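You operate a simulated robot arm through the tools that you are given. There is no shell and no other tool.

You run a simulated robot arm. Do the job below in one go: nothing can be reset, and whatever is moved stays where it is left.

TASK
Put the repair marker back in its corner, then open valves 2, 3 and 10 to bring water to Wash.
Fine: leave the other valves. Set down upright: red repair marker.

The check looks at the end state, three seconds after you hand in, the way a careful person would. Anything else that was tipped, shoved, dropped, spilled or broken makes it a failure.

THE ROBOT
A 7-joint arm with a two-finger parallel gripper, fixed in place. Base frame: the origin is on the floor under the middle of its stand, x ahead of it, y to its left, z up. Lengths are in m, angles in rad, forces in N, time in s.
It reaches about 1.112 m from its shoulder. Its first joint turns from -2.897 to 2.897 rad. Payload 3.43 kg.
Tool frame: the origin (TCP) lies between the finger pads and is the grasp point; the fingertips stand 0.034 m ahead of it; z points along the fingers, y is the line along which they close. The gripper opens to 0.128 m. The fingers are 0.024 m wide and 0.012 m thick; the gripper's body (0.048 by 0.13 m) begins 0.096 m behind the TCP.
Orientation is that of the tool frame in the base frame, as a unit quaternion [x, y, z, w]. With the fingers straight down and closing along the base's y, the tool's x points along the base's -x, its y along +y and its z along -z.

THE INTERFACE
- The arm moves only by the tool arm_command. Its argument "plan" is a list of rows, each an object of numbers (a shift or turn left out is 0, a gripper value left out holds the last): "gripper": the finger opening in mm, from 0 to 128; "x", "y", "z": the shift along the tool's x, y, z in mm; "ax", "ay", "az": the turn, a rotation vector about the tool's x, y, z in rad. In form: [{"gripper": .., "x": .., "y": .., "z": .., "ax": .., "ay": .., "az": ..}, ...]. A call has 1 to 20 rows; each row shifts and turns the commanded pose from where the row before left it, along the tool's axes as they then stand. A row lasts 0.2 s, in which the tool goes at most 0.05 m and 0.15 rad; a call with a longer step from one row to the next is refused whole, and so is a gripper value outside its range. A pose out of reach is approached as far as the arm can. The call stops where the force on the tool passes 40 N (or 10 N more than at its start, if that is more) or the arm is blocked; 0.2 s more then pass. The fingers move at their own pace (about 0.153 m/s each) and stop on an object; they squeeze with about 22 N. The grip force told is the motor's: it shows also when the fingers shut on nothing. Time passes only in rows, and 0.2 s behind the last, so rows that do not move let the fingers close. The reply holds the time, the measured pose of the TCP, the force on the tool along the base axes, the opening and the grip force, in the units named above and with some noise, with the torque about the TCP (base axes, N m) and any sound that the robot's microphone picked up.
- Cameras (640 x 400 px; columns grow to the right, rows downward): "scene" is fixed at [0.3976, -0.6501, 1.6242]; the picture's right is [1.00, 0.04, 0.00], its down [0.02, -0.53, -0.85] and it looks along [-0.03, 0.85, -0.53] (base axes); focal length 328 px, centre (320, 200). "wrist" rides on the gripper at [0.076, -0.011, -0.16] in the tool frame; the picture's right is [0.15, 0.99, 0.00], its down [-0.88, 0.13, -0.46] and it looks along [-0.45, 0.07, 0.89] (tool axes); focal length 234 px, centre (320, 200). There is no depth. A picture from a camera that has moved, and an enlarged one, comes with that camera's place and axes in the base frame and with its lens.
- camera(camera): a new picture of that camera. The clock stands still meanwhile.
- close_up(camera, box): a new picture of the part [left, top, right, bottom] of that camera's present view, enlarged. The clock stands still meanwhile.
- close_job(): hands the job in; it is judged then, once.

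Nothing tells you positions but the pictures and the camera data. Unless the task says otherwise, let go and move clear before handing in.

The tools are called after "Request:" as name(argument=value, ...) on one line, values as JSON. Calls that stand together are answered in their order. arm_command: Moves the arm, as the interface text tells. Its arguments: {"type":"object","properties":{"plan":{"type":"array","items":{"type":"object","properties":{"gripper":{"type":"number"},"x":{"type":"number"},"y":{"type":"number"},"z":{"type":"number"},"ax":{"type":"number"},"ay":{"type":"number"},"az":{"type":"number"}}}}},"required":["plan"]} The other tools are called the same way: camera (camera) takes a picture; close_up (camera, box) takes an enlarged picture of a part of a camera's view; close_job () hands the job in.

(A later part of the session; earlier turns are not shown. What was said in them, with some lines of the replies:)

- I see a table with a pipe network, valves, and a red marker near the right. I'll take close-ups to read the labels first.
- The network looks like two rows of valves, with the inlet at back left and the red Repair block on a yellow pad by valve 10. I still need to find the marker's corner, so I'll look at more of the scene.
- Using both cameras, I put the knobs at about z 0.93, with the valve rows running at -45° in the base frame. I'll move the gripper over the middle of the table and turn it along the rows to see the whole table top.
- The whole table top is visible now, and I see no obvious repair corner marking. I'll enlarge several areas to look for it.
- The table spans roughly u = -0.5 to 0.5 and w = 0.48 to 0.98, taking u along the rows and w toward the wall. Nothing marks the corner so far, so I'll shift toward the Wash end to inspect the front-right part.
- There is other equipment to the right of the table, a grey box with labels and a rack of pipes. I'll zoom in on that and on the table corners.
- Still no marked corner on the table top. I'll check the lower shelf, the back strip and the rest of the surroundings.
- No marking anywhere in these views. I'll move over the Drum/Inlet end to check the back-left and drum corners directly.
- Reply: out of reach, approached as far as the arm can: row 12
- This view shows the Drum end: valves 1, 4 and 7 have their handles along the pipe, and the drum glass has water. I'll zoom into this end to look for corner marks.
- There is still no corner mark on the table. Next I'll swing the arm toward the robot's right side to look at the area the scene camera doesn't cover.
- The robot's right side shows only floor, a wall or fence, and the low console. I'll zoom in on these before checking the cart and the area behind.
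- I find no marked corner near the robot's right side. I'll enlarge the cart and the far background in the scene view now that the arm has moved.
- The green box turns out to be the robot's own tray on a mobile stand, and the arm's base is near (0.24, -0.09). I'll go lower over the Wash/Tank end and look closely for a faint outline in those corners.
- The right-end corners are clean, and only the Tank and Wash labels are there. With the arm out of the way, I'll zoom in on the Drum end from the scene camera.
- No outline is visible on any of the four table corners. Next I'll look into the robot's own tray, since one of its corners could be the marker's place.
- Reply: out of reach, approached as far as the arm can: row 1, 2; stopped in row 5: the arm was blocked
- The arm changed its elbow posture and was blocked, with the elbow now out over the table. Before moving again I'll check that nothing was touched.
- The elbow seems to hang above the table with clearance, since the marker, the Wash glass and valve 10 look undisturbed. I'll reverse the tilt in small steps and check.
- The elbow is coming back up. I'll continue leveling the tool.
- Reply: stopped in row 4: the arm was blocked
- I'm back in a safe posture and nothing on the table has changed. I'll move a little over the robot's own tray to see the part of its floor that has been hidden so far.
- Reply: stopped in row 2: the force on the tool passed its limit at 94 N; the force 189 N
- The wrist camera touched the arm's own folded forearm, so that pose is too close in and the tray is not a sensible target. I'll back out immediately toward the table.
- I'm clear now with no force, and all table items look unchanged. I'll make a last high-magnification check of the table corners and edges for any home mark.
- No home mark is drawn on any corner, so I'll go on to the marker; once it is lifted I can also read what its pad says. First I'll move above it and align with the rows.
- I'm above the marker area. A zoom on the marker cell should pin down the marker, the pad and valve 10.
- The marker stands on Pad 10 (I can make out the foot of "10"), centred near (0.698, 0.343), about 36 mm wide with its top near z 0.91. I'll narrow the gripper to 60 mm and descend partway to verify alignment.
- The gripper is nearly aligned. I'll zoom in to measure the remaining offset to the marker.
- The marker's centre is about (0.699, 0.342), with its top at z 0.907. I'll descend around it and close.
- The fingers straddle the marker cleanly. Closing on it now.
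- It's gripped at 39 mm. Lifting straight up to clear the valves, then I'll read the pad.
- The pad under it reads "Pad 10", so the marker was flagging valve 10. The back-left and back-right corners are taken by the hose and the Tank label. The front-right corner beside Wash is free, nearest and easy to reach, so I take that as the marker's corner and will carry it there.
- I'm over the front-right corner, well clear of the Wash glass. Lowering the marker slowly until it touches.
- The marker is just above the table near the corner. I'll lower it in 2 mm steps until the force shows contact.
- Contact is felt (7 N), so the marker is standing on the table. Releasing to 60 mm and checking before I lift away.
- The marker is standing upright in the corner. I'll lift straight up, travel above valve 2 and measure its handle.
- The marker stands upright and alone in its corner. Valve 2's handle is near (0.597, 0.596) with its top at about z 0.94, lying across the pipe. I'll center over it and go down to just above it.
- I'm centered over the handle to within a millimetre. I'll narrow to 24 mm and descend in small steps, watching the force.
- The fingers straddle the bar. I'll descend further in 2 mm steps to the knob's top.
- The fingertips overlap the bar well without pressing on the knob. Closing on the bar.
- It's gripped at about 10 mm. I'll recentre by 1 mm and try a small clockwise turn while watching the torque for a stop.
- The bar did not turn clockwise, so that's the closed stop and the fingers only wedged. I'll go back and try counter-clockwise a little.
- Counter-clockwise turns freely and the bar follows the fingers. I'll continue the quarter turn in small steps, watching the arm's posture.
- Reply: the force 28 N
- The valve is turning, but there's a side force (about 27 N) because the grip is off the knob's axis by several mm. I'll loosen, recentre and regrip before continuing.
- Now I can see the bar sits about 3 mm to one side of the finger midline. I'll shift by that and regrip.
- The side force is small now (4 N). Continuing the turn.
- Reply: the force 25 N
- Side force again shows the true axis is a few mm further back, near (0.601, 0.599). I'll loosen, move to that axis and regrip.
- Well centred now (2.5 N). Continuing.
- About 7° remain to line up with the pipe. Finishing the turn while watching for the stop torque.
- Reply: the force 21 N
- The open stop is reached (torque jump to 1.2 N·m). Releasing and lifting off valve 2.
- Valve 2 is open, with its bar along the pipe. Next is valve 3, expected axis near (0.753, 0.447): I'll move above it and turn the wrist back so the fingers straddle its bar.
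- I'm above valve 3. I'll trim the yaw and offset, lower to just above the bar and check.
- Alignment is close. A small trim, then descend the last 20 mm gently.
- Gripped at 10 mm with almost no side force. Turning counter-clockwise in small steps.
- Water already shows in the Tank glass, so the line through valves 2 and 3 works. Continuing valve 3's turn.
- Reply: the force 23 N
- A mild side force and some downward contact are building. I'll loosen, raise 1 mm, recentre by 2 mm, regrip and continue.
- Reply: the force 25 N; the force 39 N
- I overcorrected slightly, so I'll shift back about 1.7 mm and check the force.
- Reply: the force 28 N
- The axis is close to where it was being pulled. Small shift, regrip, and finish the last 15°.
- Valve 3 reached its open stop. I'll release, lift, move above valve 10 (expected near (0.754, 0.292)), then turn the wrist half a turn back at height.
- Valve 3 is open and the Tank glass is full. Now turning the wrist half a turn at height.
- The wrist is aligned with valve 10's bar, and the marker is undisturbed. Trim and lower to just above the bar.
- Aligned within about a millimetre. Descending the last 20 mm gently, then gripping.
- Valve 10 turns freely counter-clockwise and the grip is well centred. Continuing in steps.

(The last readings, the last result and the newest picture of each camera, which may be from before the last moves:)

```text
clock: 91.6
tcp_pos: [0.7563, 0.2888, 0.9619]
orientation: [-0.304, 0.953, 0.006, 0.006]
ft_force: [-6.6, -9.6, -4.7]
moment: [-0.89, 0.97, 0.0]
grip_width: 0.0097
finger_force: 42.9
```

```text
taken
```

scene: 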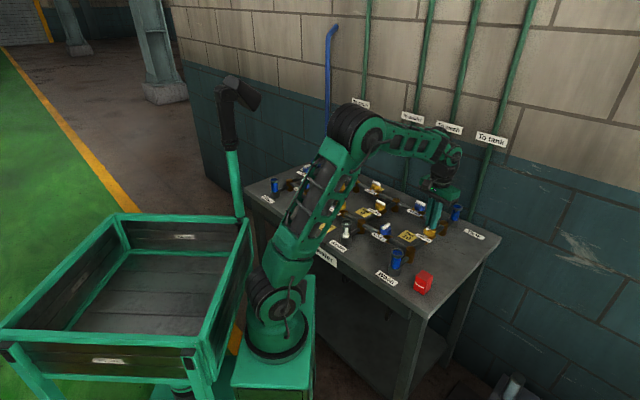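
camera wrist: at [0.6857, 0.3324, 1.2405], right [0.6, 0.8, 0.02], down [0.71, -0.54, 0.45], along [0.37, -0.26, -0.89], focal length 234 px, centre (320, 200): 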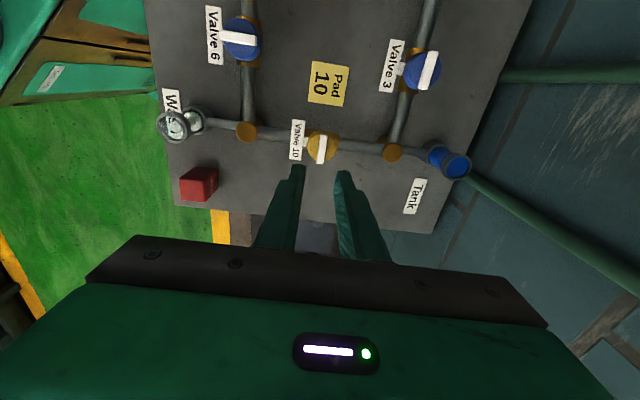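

The Wash glass is filling with water. Finishing the last 10° to the open stop.

Request:
arm_command(plan=[{"az": -0.085}, {"az": -0.085}, {}])

Request:
arm_command(plan=[{"az": -0.05}, {}])

Request:
close_up(camera="wrist", box=[256, 130, 384, 210])

```text
clock: 92.4
tcp_pos: [0.7557, 0.2887, 0.9625]
orientation: [-0.383, 0.924, 0.006, 0.007]
ft_force: [-8.4, -9.1, -14.2]
moment: [0.19, -0.19, -0.04]
grip_width: 0.0099
finger_force: 43.9
```

```text
clock: 93.0
tcp_pos: [0.7564, 0.2895, 0.9625]
orientation: [-0.405, 0.914, 0.005, 0.007]
ft_force: [-8.8, -4.3, -17.6]
moment: [-0.14, 0.18, -1.14]
grip_width: 0.0106
finger_force: 44.2
```

```text
5.00 times, centred on (320, 170) of wrist
camera zoom: at [0.7123, 0.2226, 1.1201], right [-0.83, 0.56, 0.0], down [0.49, 0.73, 0.47], along [0.26, 0.39, -0.88], focal length 1171 px, centre (320, 350)
```

zoom: 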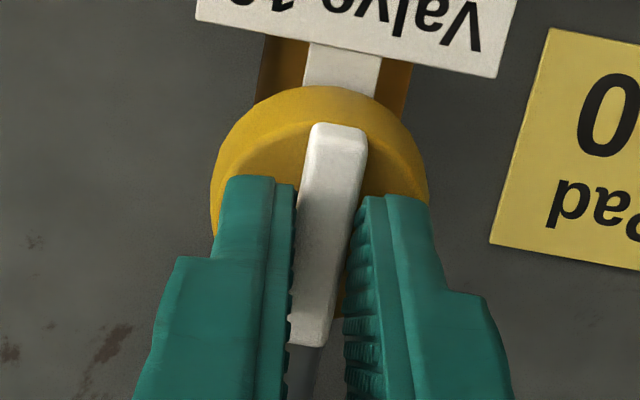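

Valve 10 has reached its open stop. Releasing, lifting clear and checking everything.

Request:
arm_command(plan=[{"az": 0.03}, {"gripper": 26}, {}, {}, {"z": -10}, {"z": -30}, {"z": -40}, {"z": -40}, {"z": -40}, {"z": -40}])

Request:
camera(camera="wrist")

Request:
camera(camera="scene")

Request:
close_up(camera="scene", box=[350, 170, 510, 310])

Request:
close_up(camera="wrist", box=[150, 0, 640, 260])

```text
clock: 95.2
tcp_pos: [0.7543, 0.2863, 1.1637]
orientation: [-0.391, 0.92, 0.006, 0.007]
ft_force: [-0.4, 0.3, -0.7]
moment: [0.02, 0.0, 0.02]
grip_width: 0.0259
finger_force: 0.1
```

```text
taken
camera wrist: at [0.7089, 0.2209, 1.3212], right [-0.81, 0.58, 0.0], down [0.51, 0.72, 0.47], along [0.27, 0.39, -0.88], focal length 234 px, centre (320, 200)
```

wrist: 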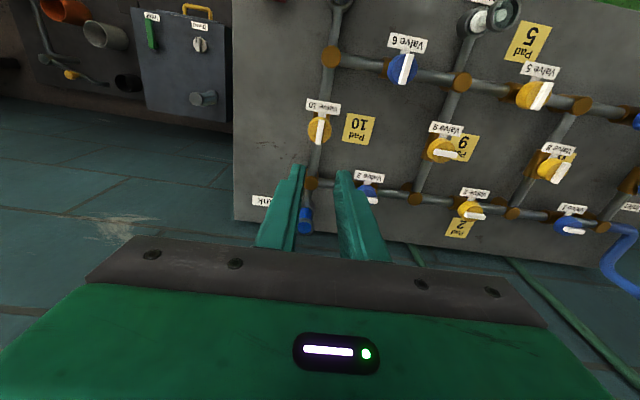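

```text
taken
```

scene: 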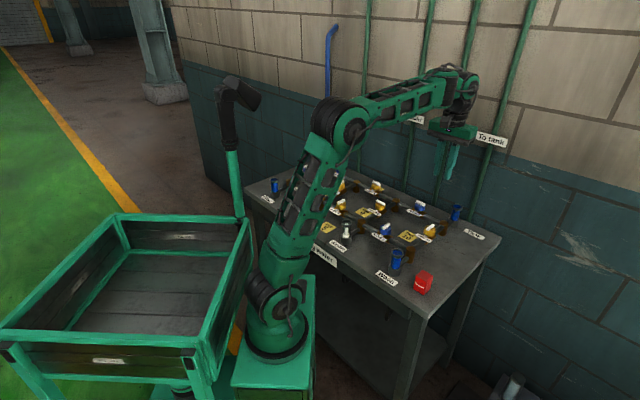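

```text
2.86 times, centred on (430, 240) of scene
camera zoom: at [0.3976, -0.6501, 1.6242], right [1.0, 0.04, 0.0], down [0.02, -0.53, -0.85], along [-0.03, 0.85, -0.53], focal length 937 px, centre (6, 86)
```

zoom: 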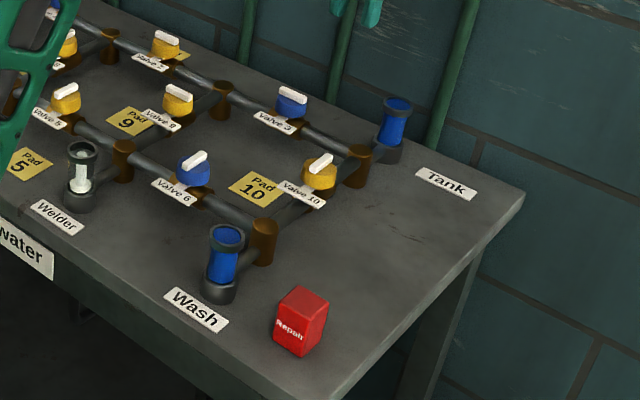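

```text
1.31 times, centred on (395, 130) of wrist
camera zoom: at [0.7089, 0.2209, 1.3212], right [-0.81, 0.58, 0.0], down [0.51, 0.72, 0.47], along [0.27, 0.39, -0.88], focal length 306 px, centre (222, 291)
```

zoom: 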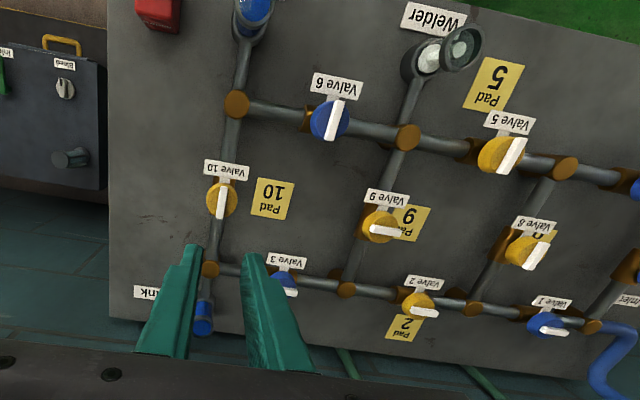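

Wash and Tank now show water, valves 2, 3 and 10 lie along their pipes, and the marker stands upright. I'll check the handle alignment at higher zoom before handing in.

Request:
close_up(camera="wrist", box=[270, 90, 398, 170])

Request:
close_up(camera="wrist", box=[350, 160, 510, 250])

Request:
close_up(camera="scene", box=[395, 185, 475, 245])

Request:
close_up(camera="scene", box=[370, 240, 450, 320])

```text
5.00 times, centred on (334, 130) of wrist
camera zoom: at [0.7089, 0.2209, 1.3212], right [-0.81, 0.58, 0.0], down [0.51, 0.72, 0.47], along [0.27, 0.39, -0.88], focal length 1171 px, centre (250, 550)
```

zoom: 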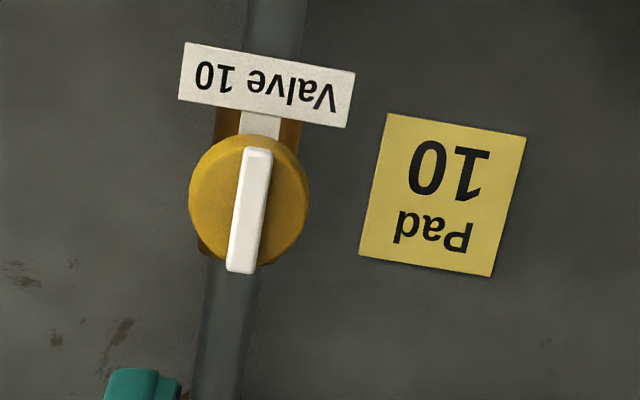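

```text
4.00 times, centred on (430, 205) of wrist
camera zoom: at [0.7089, 0.2209, 1.3212], right [-0.81, 0.58, 0.0], down [0.51, 0.72, 0.47], along [0.27, 0.39, -0.88], focal length 937 px, centre (-120, 180)
```

zoom: 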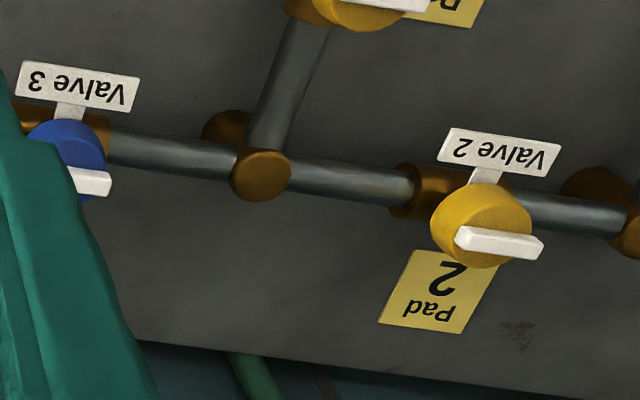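

```text
6.67 times, centred on (435, 215) of scene
camera zoom: at [0.3976, -0.6501, 1.6242], right [1.0, 0.04, 0.0], down [0.02, -0.53, -0.85], along [-0.03, 0.85, -0.53], focal length 2186 px, centre (-447, 100)
```

zoom: 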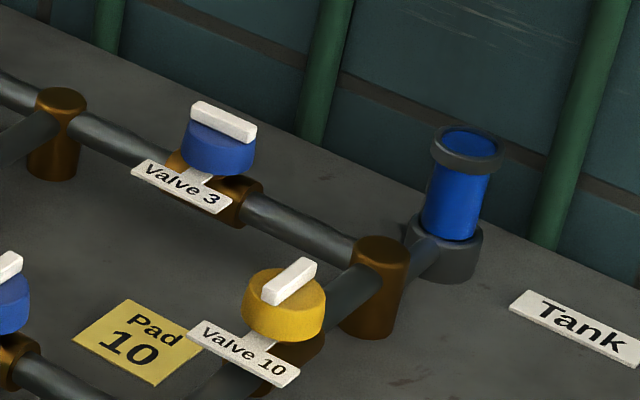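

```text
5.00 times, centred on (410, 280) of scene
camera zoom: at [0.3976, -0.6501, 1.6242], right [1.0, 0.04, 0.0], down [0.02, -0.53, -0.85], along [-0.03, 0.85, -0.53], focal length 1639 px, centre (-130, -200)
```

zoom: 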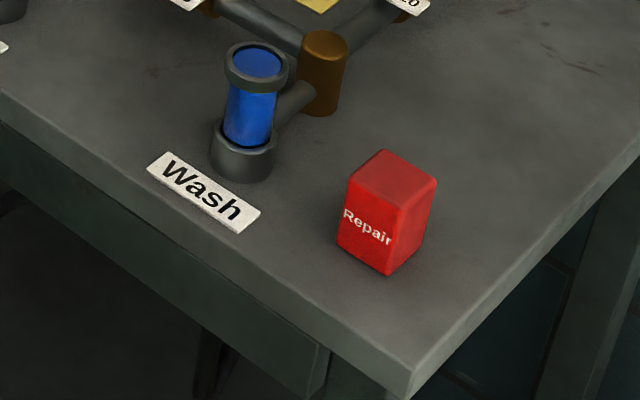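

Everything checks out in the pictures. The marker stands upright in the table's free front-right corner. Valves 2, 3 and 10 are fully open, the Wash glass is full, the other valves are untouched and the arm is clear. The corner was my judgement, since no home spot is marked anywhere I could see. Handing in now.

Request:
close_job()

```text
The job is handed in.
```

Valves 2, 3 and 10 are open and water now reaches Wash. The red repair marker stands upright in the table's front-right corner, but that corner is my best guess. The job is handed in, and no verdict came back.

- **Marker:** it was standing on Pad 10. I found no marked home spot anywhere I could see. I chose the front-right corner, beside Wash, because it was the nearest free one and easy to reach. If its proper corner is another one, this part is wrong.
- **Valves:** I turned 2, 3 and 10 counter-clockwise until each hit its stop, and their handles now lie along the pipes. I left the other valves alone.
- **Water:** the Wash glass is full. The Tank glass filled too, because Tank is on the same line between valves 3 and 10.
- **Bumps on the way:** while I was looking for the corner, the arm stopped itself three times. Once its wrist camera pressed hard against its own forearm, at about 185 N. Once the elbow swung low over the table. I saw nothing on the table moved or tipped.

The arm was clear of the table, with the gripper empty, when I handed in.
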